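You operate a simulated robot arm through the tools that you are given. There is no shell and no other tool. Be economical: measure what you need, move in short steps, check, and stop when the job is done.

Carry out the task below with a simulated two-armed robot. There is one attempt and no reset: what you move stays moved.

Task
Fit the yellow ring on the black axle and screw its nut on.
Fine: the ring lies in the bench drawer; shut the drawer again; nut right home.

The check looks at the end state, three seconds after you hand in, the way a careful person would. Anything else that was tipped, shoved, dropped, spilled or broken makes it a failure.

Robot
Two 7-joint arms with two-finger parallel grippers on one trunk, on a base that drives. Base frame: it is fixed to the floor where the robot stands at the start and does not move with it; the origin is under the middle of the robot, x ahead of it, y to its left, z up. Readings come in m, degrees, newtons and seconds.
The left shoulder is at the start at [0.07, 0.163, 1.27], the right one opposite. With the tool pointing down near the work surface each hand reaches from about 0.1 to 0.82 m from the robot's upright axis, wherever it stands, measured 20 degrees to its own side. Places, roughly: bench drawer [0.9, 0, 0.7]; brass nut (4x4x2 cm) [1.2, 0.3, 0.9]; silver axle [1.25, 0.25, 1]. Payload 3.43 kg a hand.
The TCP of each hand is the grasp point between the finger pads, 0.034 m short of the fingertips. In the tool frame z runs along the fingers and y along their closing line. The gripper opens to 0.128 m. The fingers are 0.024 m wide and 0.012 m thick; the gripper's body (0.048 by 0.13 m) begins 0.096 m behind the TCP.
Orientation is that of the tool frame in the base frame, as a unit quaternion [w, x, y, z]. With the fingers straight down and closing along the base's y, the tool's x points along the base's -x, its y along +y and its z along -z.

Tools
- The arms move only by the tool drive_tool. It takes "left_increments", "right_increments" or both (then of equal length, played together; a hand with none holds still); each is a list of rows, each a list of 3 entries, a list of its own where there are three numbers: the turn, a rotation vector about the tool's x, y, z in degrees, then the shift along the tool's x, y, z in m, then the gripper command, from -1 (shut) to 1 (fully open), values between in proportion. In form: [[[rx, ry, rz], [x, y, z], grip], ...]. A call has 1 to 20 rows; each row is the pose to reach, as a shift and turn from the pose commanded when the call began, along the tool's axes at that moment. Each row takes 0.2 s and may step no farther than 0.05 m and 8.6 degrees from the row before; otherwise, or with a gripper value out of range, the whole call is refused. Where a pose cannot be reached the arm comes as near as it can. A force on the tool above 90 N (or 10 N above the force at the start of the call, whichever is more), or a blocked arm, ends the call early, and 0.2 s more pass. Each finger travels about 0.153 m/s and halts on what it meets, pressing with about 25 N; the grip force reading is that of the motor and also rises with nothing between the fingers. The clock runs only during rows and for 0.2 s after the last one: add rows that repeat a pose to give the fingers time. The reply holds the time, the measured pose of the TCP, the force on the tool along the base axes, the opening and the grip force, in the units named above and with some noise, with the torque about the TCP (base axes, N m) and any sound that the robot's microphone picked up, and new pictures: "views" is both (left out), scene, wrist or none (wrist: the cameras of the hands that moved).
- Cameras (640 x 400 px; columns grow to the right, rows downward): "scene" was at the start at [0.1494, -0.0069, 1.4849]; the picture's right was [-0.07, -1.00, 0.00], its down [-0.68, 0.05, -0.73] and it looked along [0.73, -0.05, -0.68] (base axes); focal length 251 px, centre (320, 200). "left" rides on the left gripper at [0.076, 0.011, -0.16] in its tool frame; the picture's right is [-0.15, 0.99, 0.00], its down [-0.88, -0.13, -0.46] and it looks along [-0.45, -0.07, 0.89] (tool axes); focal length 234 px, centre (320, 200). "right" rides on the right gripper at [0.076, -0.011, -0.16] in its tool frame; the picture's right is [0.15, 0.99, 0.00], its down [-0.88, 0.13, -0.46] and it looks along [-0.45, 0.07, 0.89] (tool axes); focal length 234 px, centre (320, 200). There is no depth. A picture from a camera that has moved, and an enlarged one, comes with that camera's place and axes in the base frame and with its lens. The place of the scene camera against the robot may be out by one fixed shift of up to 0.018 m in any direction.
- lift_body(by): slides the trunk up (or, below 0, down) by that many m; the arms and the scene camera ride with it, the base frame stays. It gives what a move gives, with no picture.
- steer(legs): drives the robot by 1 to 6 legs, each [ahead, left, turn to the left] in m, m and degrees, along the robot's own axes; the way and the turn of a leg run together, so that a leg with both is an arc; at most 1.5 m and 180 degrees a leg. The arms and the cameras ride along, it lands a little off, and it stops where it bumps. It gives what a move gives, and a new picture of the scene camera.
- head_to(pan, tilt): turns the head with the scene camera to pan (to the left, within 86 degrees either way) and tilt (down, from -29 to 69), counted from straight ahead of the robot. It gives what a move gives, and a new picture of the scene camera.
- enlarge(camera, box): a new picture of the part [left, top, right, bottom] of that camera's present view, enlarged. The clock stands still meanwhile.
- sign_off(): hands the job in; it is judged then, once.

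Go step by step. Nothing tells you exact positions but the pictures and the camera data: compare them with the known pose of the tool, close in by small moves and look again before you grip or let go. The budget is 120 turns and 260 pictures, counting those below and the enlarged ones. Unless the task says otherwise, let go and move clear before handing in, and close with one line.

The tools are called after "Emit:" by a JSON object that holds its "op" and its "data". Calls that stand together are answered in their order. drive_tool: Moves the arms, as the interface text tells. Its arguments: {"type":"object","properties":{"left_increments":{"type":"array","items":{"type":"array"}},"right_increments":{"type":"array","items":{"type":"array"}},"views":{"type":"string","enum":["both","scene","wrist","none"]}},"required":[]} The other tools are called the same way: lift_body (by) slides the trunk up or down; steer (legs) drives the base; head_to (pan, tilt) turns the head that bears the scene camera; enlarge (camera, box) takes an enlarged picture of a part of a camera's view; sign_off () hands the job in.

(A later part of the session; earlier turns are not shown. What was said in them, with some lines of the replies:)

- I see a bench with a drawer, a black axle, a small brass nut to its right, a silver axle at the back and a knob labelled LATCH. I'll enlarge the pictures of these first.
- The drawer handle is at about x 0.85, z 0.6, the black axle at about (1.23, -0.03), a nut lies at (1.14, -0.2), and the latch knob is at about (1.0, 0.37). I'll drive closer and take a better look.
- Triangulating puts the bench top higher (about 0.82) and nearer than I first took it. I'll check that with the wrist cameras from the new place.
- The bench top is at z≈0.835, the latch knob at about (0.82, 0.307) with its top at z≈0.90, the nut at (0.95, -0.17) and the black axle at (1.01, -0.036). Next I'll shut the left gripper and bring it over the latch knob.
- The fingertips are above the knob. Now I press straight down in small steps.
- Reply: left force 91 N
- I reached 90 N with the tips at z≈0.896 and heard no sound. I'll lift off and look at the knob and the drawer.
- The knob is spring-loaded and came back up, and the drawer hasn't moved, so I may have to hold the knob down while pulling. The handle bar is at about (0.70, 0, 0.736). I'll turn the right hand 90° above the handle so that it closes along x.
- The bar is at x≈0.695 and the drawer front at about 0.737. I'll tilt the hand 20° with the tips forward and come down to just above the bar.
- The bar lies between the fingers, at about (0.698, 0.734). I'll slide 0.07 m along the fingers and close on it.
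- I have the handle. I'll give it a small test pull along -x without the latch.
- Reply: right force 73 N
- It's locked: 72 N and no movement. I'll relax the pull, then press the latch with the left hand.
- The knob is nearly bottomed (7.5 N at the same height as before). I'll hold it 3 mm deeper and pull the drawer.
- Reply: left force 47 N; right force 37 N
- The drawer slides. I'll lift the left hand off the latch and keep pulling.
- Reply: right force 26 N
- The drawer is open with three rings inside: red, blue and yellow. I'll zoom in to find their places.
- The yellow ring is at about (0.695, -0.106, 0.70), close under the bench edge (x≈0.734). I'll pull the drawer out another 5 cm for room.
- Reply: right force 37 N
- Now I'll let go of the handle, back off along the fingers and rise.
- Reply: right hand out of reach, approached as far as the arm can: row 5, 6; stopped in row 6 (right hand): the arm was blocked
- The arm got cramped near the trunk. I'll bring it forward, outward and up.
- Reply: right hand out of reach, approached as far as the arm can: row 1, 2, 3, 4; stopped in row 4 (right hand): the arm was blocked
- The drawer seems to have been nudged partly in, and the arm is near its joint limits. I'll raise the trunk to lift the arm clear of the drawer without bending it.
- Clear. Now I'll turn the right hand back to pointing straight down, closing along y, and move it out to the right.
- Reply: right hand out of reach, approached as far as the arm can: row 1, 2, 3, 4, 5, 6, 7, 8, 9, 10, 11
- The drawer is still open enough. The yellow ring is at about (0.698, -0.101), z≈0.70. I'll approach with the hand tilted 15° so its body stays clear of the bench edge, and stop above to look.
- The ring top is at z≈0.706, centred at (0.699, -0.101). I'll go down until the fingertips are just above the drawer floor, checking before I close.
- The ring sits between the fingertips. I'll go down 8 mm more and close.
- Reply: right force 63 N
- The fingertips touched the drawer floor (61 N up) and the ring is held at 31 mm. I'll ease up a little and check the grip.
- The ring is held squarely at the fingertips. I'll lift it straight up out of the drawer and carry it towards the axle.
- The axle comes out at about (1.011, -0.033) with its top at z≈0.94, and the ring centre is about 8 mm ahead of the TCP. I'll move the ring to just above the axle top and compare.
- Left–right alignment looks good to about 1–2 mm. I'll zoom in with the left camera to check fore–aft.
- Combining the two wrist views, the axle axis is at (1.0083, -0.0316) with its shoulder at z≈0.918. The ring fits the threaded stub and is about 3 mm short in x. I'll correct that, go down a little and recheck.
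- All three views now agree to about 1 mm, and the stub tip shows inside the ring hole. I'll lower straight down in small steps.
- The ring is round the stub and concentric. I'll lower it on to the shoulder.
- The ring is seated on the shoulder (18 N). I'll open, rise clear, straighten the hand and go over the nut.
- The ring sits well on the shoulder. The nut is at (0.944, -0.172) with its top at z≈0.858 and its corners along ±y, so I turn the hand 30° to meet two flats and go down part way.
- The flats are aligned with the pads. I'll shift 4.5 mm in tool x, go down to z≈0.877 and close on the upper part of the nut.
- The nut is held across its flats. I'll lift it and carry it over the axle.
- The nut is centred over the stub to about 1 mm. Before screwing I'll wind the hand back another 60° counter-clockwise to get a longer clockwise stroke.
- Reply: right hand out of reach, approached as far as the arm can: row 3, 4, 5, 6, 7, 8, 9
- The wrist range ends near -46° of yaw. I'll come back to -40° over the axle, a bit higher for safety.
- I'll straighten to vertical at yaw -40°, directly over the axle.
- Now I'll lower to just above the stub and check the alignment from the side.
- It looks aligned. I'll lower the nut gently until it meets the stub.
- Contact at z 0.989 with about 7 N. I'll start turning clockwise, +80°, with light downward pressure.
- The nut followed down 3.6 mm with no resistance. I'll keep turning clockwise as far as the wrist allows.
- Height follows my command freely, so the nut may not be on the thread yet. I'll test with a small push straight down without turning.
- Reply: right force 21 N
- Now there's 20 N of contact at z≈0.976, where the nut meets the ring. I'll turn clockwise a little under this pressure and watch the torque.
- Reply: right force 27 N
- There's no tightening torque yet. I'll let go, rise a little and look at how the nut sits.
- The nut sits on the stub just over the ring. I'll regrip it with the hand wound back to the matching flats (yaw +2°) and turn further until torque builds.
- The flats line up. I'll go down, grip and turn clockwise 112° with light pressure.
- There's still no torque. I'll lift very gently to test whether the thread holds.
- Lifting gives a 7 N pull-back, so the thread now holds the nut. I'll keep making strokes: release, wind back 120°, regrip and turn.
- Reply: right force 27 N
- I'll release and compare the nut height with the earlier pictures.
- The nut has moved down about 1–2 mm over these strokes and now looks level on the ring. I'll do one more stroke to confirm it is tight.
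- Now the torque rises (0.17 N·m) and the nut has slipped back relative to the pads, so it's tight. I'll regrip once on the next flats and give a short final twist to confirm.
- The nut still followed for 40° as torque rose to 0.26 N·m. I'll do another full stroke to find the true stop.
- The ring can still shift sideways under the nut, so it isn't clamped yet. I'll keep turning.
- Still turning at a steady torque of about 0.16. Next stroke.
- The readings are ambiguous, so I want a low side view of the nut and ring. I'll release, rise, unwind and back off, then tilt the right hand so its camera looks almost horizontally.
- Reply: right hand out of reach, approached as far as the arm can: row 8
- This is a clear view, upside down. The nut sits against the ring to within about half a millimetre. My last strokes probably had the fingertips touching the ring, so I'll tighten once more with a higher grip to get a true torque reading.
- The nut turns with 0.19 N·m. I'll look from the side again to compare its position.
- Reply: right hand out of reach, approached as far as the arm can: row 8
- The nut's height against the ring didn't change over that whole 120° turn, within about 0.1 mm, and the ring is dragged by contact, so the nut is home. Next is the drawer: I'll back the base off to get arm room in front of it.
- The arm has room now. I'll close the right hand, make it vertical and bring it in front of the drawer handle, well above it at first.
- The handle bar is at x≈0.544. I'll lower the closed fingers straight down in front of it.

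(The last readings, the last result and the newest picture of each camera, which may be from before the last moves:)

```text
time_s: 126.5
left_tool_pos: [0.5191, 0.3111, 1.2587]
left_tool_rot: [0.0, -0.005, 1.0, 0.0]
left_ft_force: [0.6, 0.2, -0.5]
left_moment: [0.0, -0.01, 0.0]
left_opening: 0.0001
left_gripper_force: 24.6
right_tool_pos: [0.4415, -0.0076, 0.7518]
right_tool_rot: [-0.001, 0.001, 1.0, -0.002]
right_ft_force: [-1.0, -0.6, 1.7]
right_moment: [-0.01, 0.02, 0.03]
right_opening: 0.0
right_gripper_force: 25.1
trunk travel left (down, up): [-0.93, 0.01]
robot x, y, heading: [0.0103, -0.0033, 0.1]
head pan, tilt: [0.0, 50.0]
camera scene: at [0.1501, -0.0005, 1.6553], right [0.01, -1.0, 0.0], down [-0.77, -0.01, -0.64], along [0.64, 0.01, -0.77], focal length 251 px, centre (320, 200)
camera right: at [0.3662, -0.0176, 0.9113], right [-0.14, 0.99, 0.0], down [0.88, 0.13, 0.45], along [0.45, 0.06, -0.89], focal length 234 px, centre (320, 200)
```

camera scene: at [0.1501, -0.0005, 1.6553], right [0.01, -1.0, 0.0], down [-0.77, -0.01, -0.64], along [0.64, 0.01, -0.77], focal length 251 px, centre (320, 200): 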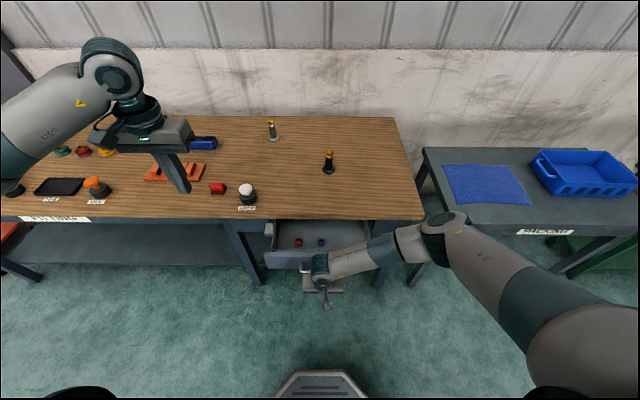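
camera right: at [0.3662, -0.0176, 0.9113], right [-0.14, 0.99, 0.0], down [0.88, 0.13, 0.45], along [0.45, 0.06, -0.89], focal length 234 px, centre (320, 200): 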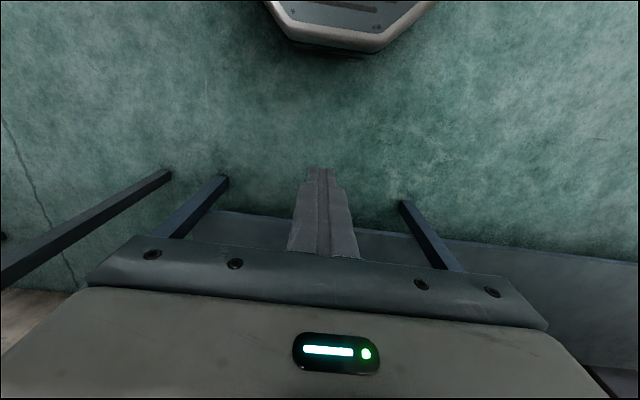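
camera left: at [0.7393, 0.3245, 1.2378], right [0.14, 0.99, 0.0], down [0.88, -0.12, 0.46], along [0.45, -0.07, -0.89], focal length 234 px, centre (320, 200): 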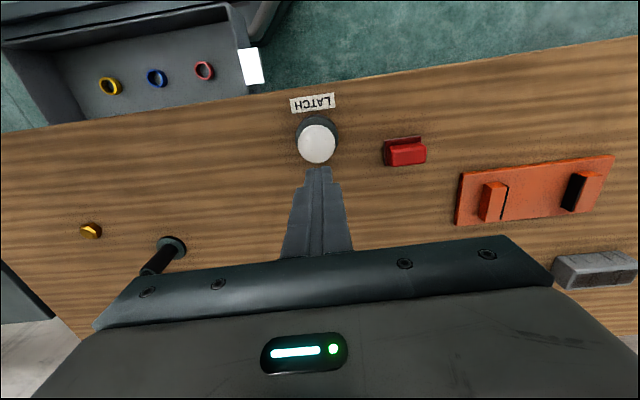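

In position. I'll push the handle forward to shut the drawer.

Emit:
{"op": "drive_tool", "data": {"right_increments": [[[0, 0, 0], [-0.03, 0, 0], -1], [[0, 0, 0], [-0.06, 0, 0], -1], [[0, 0, 0], [-0.08, 0, 0], -1], [[0, 0, 0], [-0.1, 0, 0], -1], [[0, 0, 0], [-0.12, 0, 0], -1], [[0, 0, 0], [-0.14, 0, 0], -1], [[0, 0, 0], [-0.16, 0, 0], -1], [[0, 0, 0], [-0.18, 0, 0], -1], [[0, 0, 0], [-0.195, 0, 0], -1]]}}

```text
time_s: 128.5
left_tool_pos: [0.5187, 0.3122, 1.2582]
left_tool_rot: [0.0, -0.005, 1.0, -0.001]
left_ft_force: [-0.7, 0.2, 0.9]
left_moment: [-0.01, 0.03, 0.0]
left_opening: 0.0
left_gripper_force: 25.3
right_tool_pos: [0.6352, -0.0058, 0.7495]
right_tool_rot: [-0.003, 0.003, 1.0, -0.002]
right_ft_force: [-3.3, -0.7, 2.2]
right_moment: [0.0, 0.03, -0.01]
right_opening: 0.0002
right_gripper_force: 25.4
trunk travel left (down, up): [-0.93, 0.01]
robot x, y, heading: [0.0071, -0.003, 0.5]
head pan, tilt: [0.0, 50.0]
camera scene: at [0.1493, 0.0004, 1.6553], right [0.01, -1.0, 0.0], down [-0.77, -0.01, -0.64], along [0.64, 0.01, -0.77], focal length 251 px, centre (320, 200)
camera right: at [0.5591, -0.0166, 0.9101], right [-0.14, 0.99, 0.0], down [0.88, 0.13, 0.45], along [0.45, 0.06, -0.89], focal length 234 px, centre (320, 200)
```

scene: 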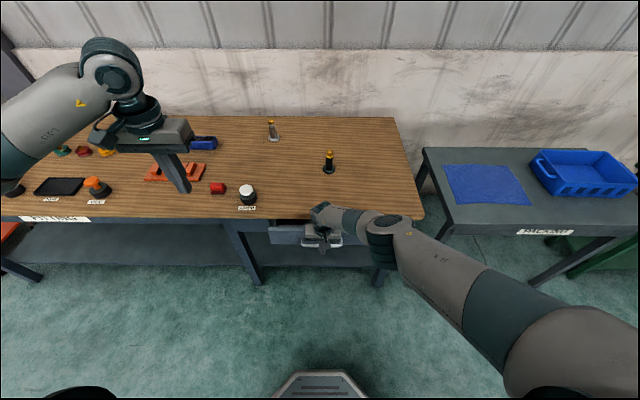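
right: 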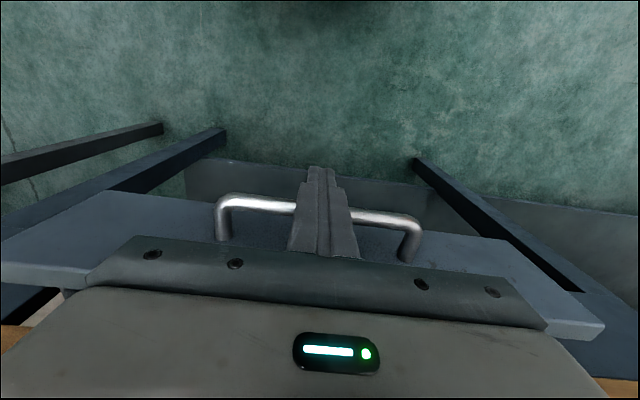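

Emit:
{"op": "drive_tool", "data": {"right_increments": [[[0, 0, 0], [-0.012, 0, 0], -1], [[0, 0, 0], [-0.024, 0, 0], -1], [[0, 0, 0], [-0.034, 0, 0], -1], [[0, 0, 0], [-0.042, 0, 0], -1], [[0, 0, 0], [-0.047, 0, 0], -1]]}}

```text
time_s: 129.7
left_tool_pos: [0.5194, 0.3121, 1.2583]
left_tool_rot: [0.0, -0.005, 1.0, 0.001]
left_ft_force: [0.1, 0.4, -0.9]
left_moment: [-0.02, 0.02, -0.01]
left_opening: 0.0002
left_gripper_force: 24.8
right_tool_pos: [0.6461, -0.0131, 0.7528]
right_tool_rot: [-0.001, 0.002, 1.0, -0.002]
right_ft_force: [-3.2, 1.3, -0.9]
right_moment: [-0.01, 0.0, 0.02]
right_opening: 0.0
right_gripper_force: 24.6
right hand out of reach, approached as far as the arm can: row 1, 2, 3, 4, 5
trunk travel left (down, up): [-0.93, 0.01]
robot x, y, heading: [0.0027, -0.0015, 0.7]
head pan, tilt: [0.0, 50.0]
camera scene: at [0.1496, -0.0007, 1.6553], right [0.01, -1.0, 0.0], down [-0.77, -0.01, -0.64], along [0.64, 0.01, -0.77], focal length 251 px, centre (320, 200)
camera right: at [0.5694, -0.0236, 0.9119], right [-0.14, 0.99, 0.0], down [0.88, 0.13, 0.45], along [0.45, 0.06, -0.89], focal length 234 px, centre (320, 200)
```

scene: 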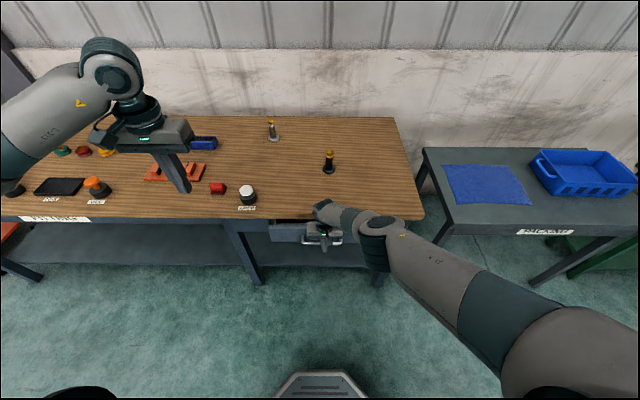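
right: 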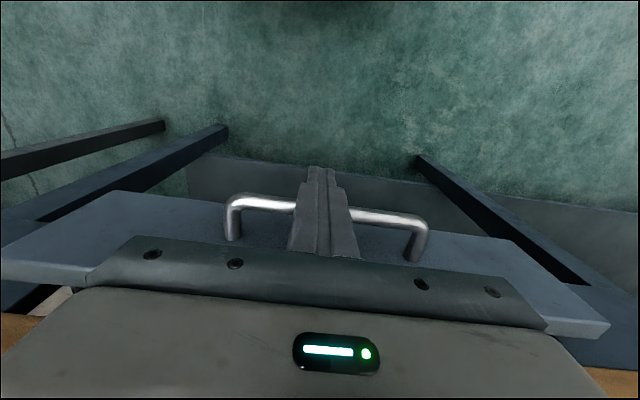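

The arm is at its reach, so I'll push the last 3 cm by driving the base forward.

Emit:
{"op": "steer", "data": {"legs": [[0.032, 0, 0]]}}

Emit:
{"op": "enlarge", "data": {"camera": "right", "box": [0, 0, 640, 400]}}

```text
time_s: 130.5
left_tool_pos: [0.5485, 0.3139, 1.2599]
left_tool_rot: [0.001, -0.005, 1.0, -0.001]
left_ft_force: [-0.5, -0.3, 0.0]
left_moment: [0.0, 0.03, -0.01]
left_opening: 0.0
left_gripper_force: 25.2
right_tool_pos: [0.6735, -0.0111, 0.7509]
right_tool_rot: [-0.005, 0.002, 1.0, -0.002]
right_ft_force: [-37.3, 0.0, 0.7]
right_moment: [-0.61, 0.22, 0.03]
right_opening: 0.0
right_gripper_force: 25.0
trunk travel left (down, up): [-0.93, 0.01]
robot x, y, heading: [0.0351, -0.0015, 1.1]
head pan, tilt: [0.0, 50.0]
camera scene: at [0.1781, 0.0006, 1.6555], right [0.01, -1.0, 0.0], down [-0.76, -0.01, -0.64], along [0.64, 0.01, -0.76], focal length 251 px, centre (320, 200)
```

scene: 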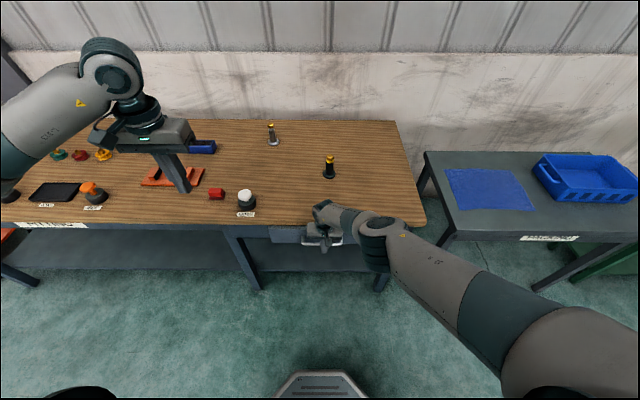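

```text
1.00 times, centred on (320, 200) of right
camera zoom: at [0.5977, -0.0222, 0.9121], right [-0.14, 0.99, 0.0], down [0.88, 0.13, 0.45], along [0.44, 0.06, -0.89], focal length 234 px, centre (320, 200)
```

zoom: 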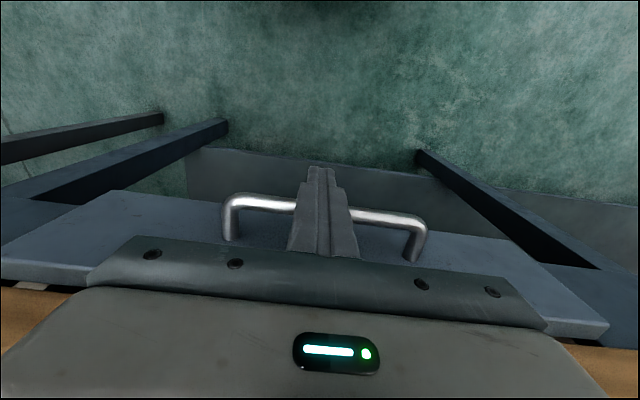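

37 N of resistance at a bar position of about 0.692, which is nearly the closed position of 0.695. I'll give a little more push.

Emit:
{"op": "steer", "data": {"legs": [[0.012, 0, 0]]}}

Emit:
{"op": "enlarge", "data": {"camera": "scene", "box": [220, 180, 400, 280]}}

```text
time_s: 131.3
left_tool_pos: [0.5543, 0.3103, 1.2624]
left_tool_rot: [0.003, -0.005, 1.0, 0.0]
left_ft_force: [0.3, -0.2, 0.3]
left_moment: [0.02, -0.02, 0.03]
left_opening: 0.0
left_gripper_force: 25.0
right_tool_pos: [0.6738, -0.0118, 0.7494]
right_tool_rot: [-0.012, 0.001, 1.0, -0.002]
right_ft_force: [-63.7, -2.1, 11.4]
right_moment: [0.63, 0.22, -0.02]
right_opening: 0.0001
right_gripper_force: 25.1
trunk travel left (down, up): [-0.93, 0.01]
robot x, y, heading: [0.0518, -0.0, 0.8]
head pan, tilt: [0.0, 50.0]
camera scene: at [0.183, -0.0007, 1.6561], right [0.01, -1.0, 0.0], down [-0.76, -0.01, -0.65], along [0.65, 0.01, -0.76], focal length 251 px, centre (320, 200)
```

scene: 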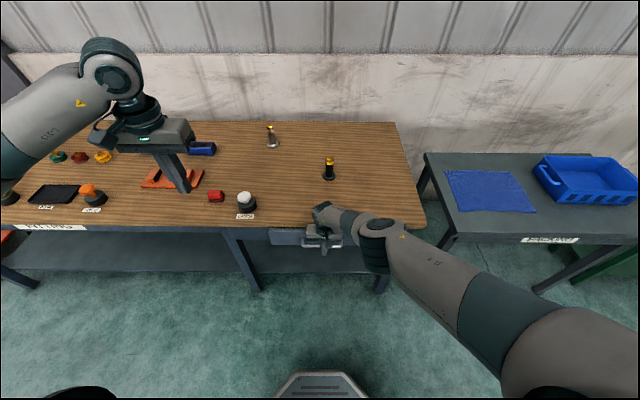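

```text
3.56 times, centred on (310, 230) of scene
camera zoom: at [0.183, -0.0007, 1.6561], right [0.01, -1.0, 0.0], down [-0.76, -0.01, -0.65], along [0.65, 0.01, -0.76], focal length 892 px, centre (356, 93)
```

zoom: 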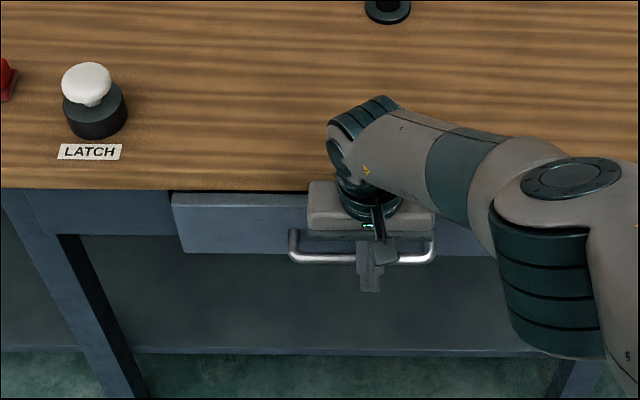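

The drawer is against its stop at 64 N with no movement. I'll back off and check that it stays shut.

Emit:
{"op": "steer", "data": {"legs": [[-0.15, 0, 0]]}}

Emit:
{"op": "enlarge", "data": {"camera": "scene", "box": [220, 160, 420, 270]}}

```text
time_s: 132.7
left_tool_pos: [0.4155, 0.3104, 1.2579]
left_tool_rot: [-0.001, -0.004, 1.0, 0.0]
left_ft_force: [0.1, 0.1, 1.0]
left_moment: [0.02, 0.04, -0.01]
left_opening: 0.0002
left_gripper_force: 25.0
right_tool_pos: [0.5274, -0.0134, 0.7445]
right_tool_rot: [-0.016, 0.002, 1.0, -0.004]
right_ft_force: [1.2, 0.4, 0.0]
right_moment: [0.01, 0.01, -0.02]
right_opening: 0.0001
right_gripper_force: 25.2
trunk travel left (down, up): [-0.93, 0.01]
robot x, y, heading: [-0.1021, -0.0012, 0.3]
head pan, tilt: [0.0, 50.0]
camera scene: at [0.0462, -0.0014, 1.6549], right [0.01, -1.0, 0.0], down [-0.77, -0.01, -0.64], along [0.64, 0.01, -0.77], focal length 251 px, centre (320, 200)
```

scene: 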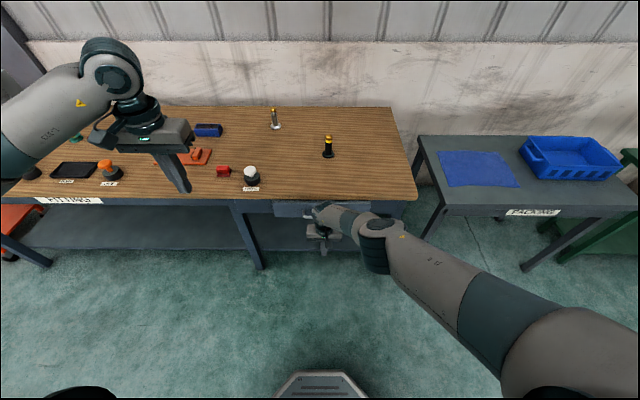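

```text
3.20 times, centred on (320, 215) of scene
camera zoom: at [0.0462, -0.0014, 1.6549], right [0.01, -1.0, 0.0], down [-0.77, -0.01, -0.64], along [0.64, 0.01, -0.77], focal length 803 px, centre (320, 152)
```

zoom: 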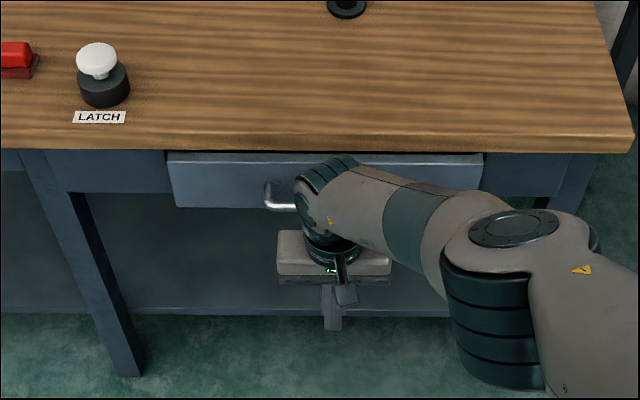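

The drawer stays shut. I'll raise the right hand clear and return to the earlier viewpoint to compare the drawer with its original closed look.

Emit:
{"op": "drive_tool", "data": {"right_increments": [[[0, 0, 0], [0, 0, -0.05], -1], [[0, 0, 0], [0, 0, -0.1], -1], [[0, 0, 0], [0, 0, -0.15], -1], [[0, 0, 0], [0, 0, -0.2], -1], [[0, 0, 0], [0, 0, -0.25], -1], [[0, 0, 0], [0, 0, -0.3], -1], [[0, 0, 0], [0, -0.04, -0.34], -1], [[0, 0, 0], [0, -0.09, -0.34], -1], [[0, 0, 0], [0, -0.14, -0.37], -1], [[0, 0, 0], [0, -0.19, -0.4], -1], [[0, 0, 0], [0, -0.24, -0.43], -1]], "views": "scene"}}

```text
refused: row 7 steps farther than a row can; nothing moved
```

Emit:
{"op": "drive_tool", "data": {"right_increments": [[[0, 0, 0], [0, 0, -0.05], -1], [[0, 0, 0], [0, 0, -0.1], -1], [[0, 0, 0], [0, 0, -0.15], -1], [[0, 0, 0], [0, 0, -0.2], -1], [[0, 0, 0], [0, 0, -0.25], -1], [[0, 0, 0], [0, 0, -0.3], -1], [[0, 0, 0], [0, -0.03, -0.33], -1], [[0, 0, 0], [0, -0.06, -0.36], -1], [[0, 0, 0], [0, -0.09, -0.39], -1], [[0, 0, 0], [0, -0.12, -0.42], -1], [[0, 0, 0], [0, -0.15, -0.45], -1], [[0, 0, 0], [0, -0.18, -0.48], -1], [[0, 0, 0], [0, -0.21, -0.51], -1]], "views": "scene"}}

```text
time_s: 135.5
left_tool_pos: [0.4116, 0.3085, 1.2593]
left_tool_rot: [0.0, -0.004, 1.0, 0.0]
left_ft_force: [0.5, -0.2, -0.7]
left_moment: [-0.02, -0.03, 0.0]
left_opening: 0.0
left_gripper_force: 25.0
right_tool_pos: [0.5402, -0.2234, 1.2594]
right_tool_rot: [-0.015, 0.002, 1.0, -0.002]
right_ft_force: [-0.1, 0.3, 0.2]
right_moment: [-0.01, -0.03, 0.0]
right_opening: 0.0
right_gripper_force: 25.2
trunk travel left (down, up): [-0.93, 0.01]
robot x, y, heading: [-0.1021, -0.0005, 0.6]
head pan, tilt: [0.0, 50.0]
camera scene: at [0.042, -0.0033, 1.6553], right [0.01, -1.0, 0.0], down [-0.77, -0.01, -0.64], along [0.64, 0.01, -0.77], focal length 251 px, centre (320, 200)
```

scene: 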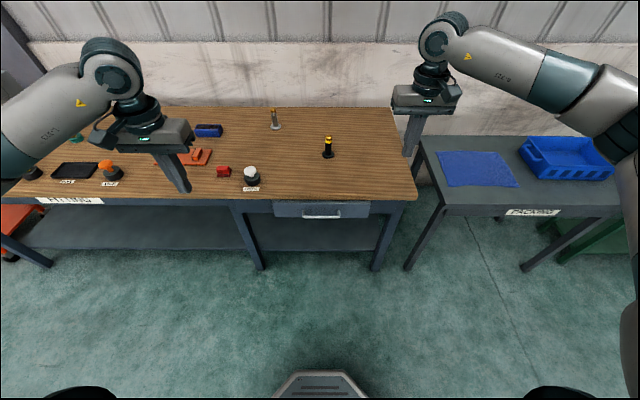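

Emit:
{"op": "lift_body", "data": {"by": -0.18}}

Emit:
{"op": "steer", "data": {"legs": [[0.405, 0, 0]]}}

Emit:
{"op": "enlarge", "data": {"camera": "scene", "box": [160, 180, 400, 330]}}

Emit:
{"op": "enlarge", "data": {"camera": "scene", "box": [230, 110, 410, 220]}}

```text
time_s: 137.5
left_tool_pos: [0.4124, 0.3102, 1.0787]
left_tool_rot: [-0.001, -0.004, 1.0, 0.0]
left_ft_force: [-0.5, -0.2, 0.5]
left_moment: [-0.02, 0.0, -0.02]
left_opening: 0.0
left_gripper_force: 25.2
right_tool_pos: [0.5426, -0.2222, 1.0785]
right_tool_rot: [-0.015, 0.002, 1.0, -0.002]
right_ft_force: [0.7, 0.9, 0.3]
right_moment: [0.01, -0.01, 0.02]
right_opening: 0.0001
right_gripper_force: 25.2
trunk travel left (down, up): [-0.75, 0.19]
robot x, y, heading: [-0.0996, -0.0037, 0.5]
head pan, tilt: [0.0, 50.0]
```

```text
time_s: 140.0
left_tool_pos: [0.8138, 0.3169, 1.0785]
left_tool_rot: [0.001, -0.006, 1.0, 0.0]
left_ft_force: [-0.6, -0.7, 0.2]
left_moment: [0.0, 0.0, 0.0]
left_opening: 0.0
left_gripper_force: 24.6
right_tool_pos: [0.946, -0.2147, 1.0791]
right_tool_rot: [-0.016, -0.002, 1.0, -0.003]
right_ft_force: [-0.2, -1.2, 0.1]
right_moment: [-0.01, -0.01, 0.01]
right_opening: 0.0004
right_gripper_force: 25.2
trunk travel left (down, up): [-0.75, 0.19]
robot x, y, heading: [0.3063, 0.0, 0.8]
head pan, tilt: [0.0, 50.0]
camera scene: at [0.4466, 0.0033, 1.4753], right [0.01, -1.0, 0.0], down [-0.77, -0.01, -0.64], along [0.64, 0.01, -0.77], focal length 251 px, centre (320, 200)
```

scene: 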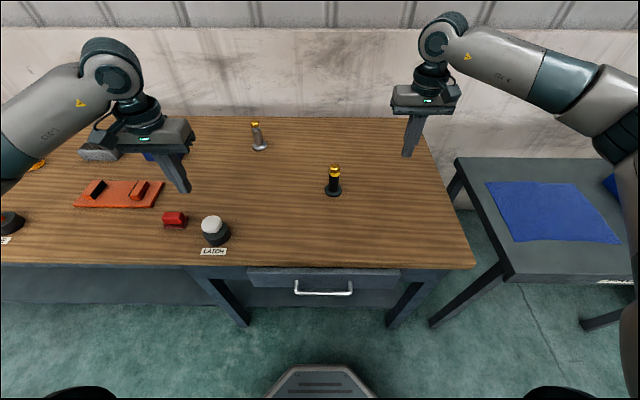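

```text
2.67 times, centred on (280, 255) of scene
camera zoom: at [0.4466, 0.0033, 1.4753], right [0.01, -1.0, 0.0], down [-0.77, -0.01, -0.64], along [0.64, 0.01, -0.77], focal length 669 px, centre (427, 53)
```

zoom: 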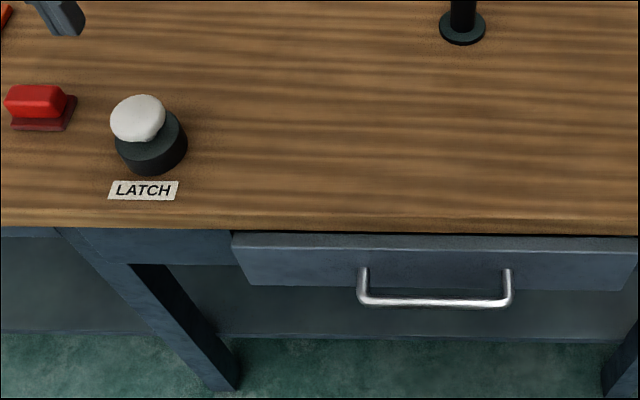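

```text
3.56 times, centred on (320, 165) of scene
camera zoom: at [0.4466, 0.0033, 1.4753], right [0.01, -1.0, 0.0], down [-0.77, -0.01, -0.64], along [0.64, 0.01, -0.77], focal length 892 px, centre (320, 324)
```

zoom: 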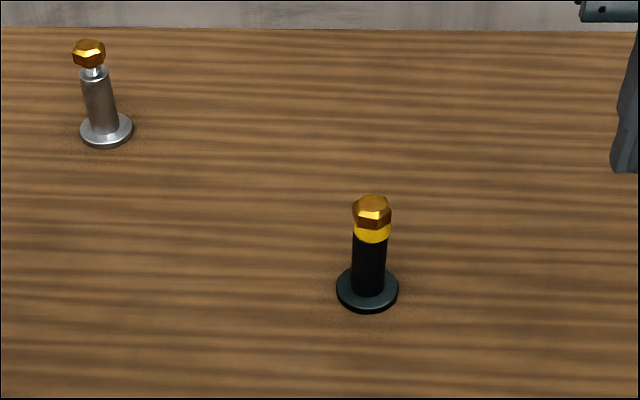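

The drawer front and handle match the original closed view to within about 1 mm. The ring and nut are on the black axle, the other items look undisturbed, and both hands are clear and empty. Handing in.

Emit:
{"op": "sign_off", "data": {}}

```text
The job is handed in.
```

I put the yellow ring on the black axle, screwed its nut down onto it, and shut the drawer. The nut turned against friction to the end and never hit a hard stop, but its last 120° turn didn't lower it any further, so I judged it home.
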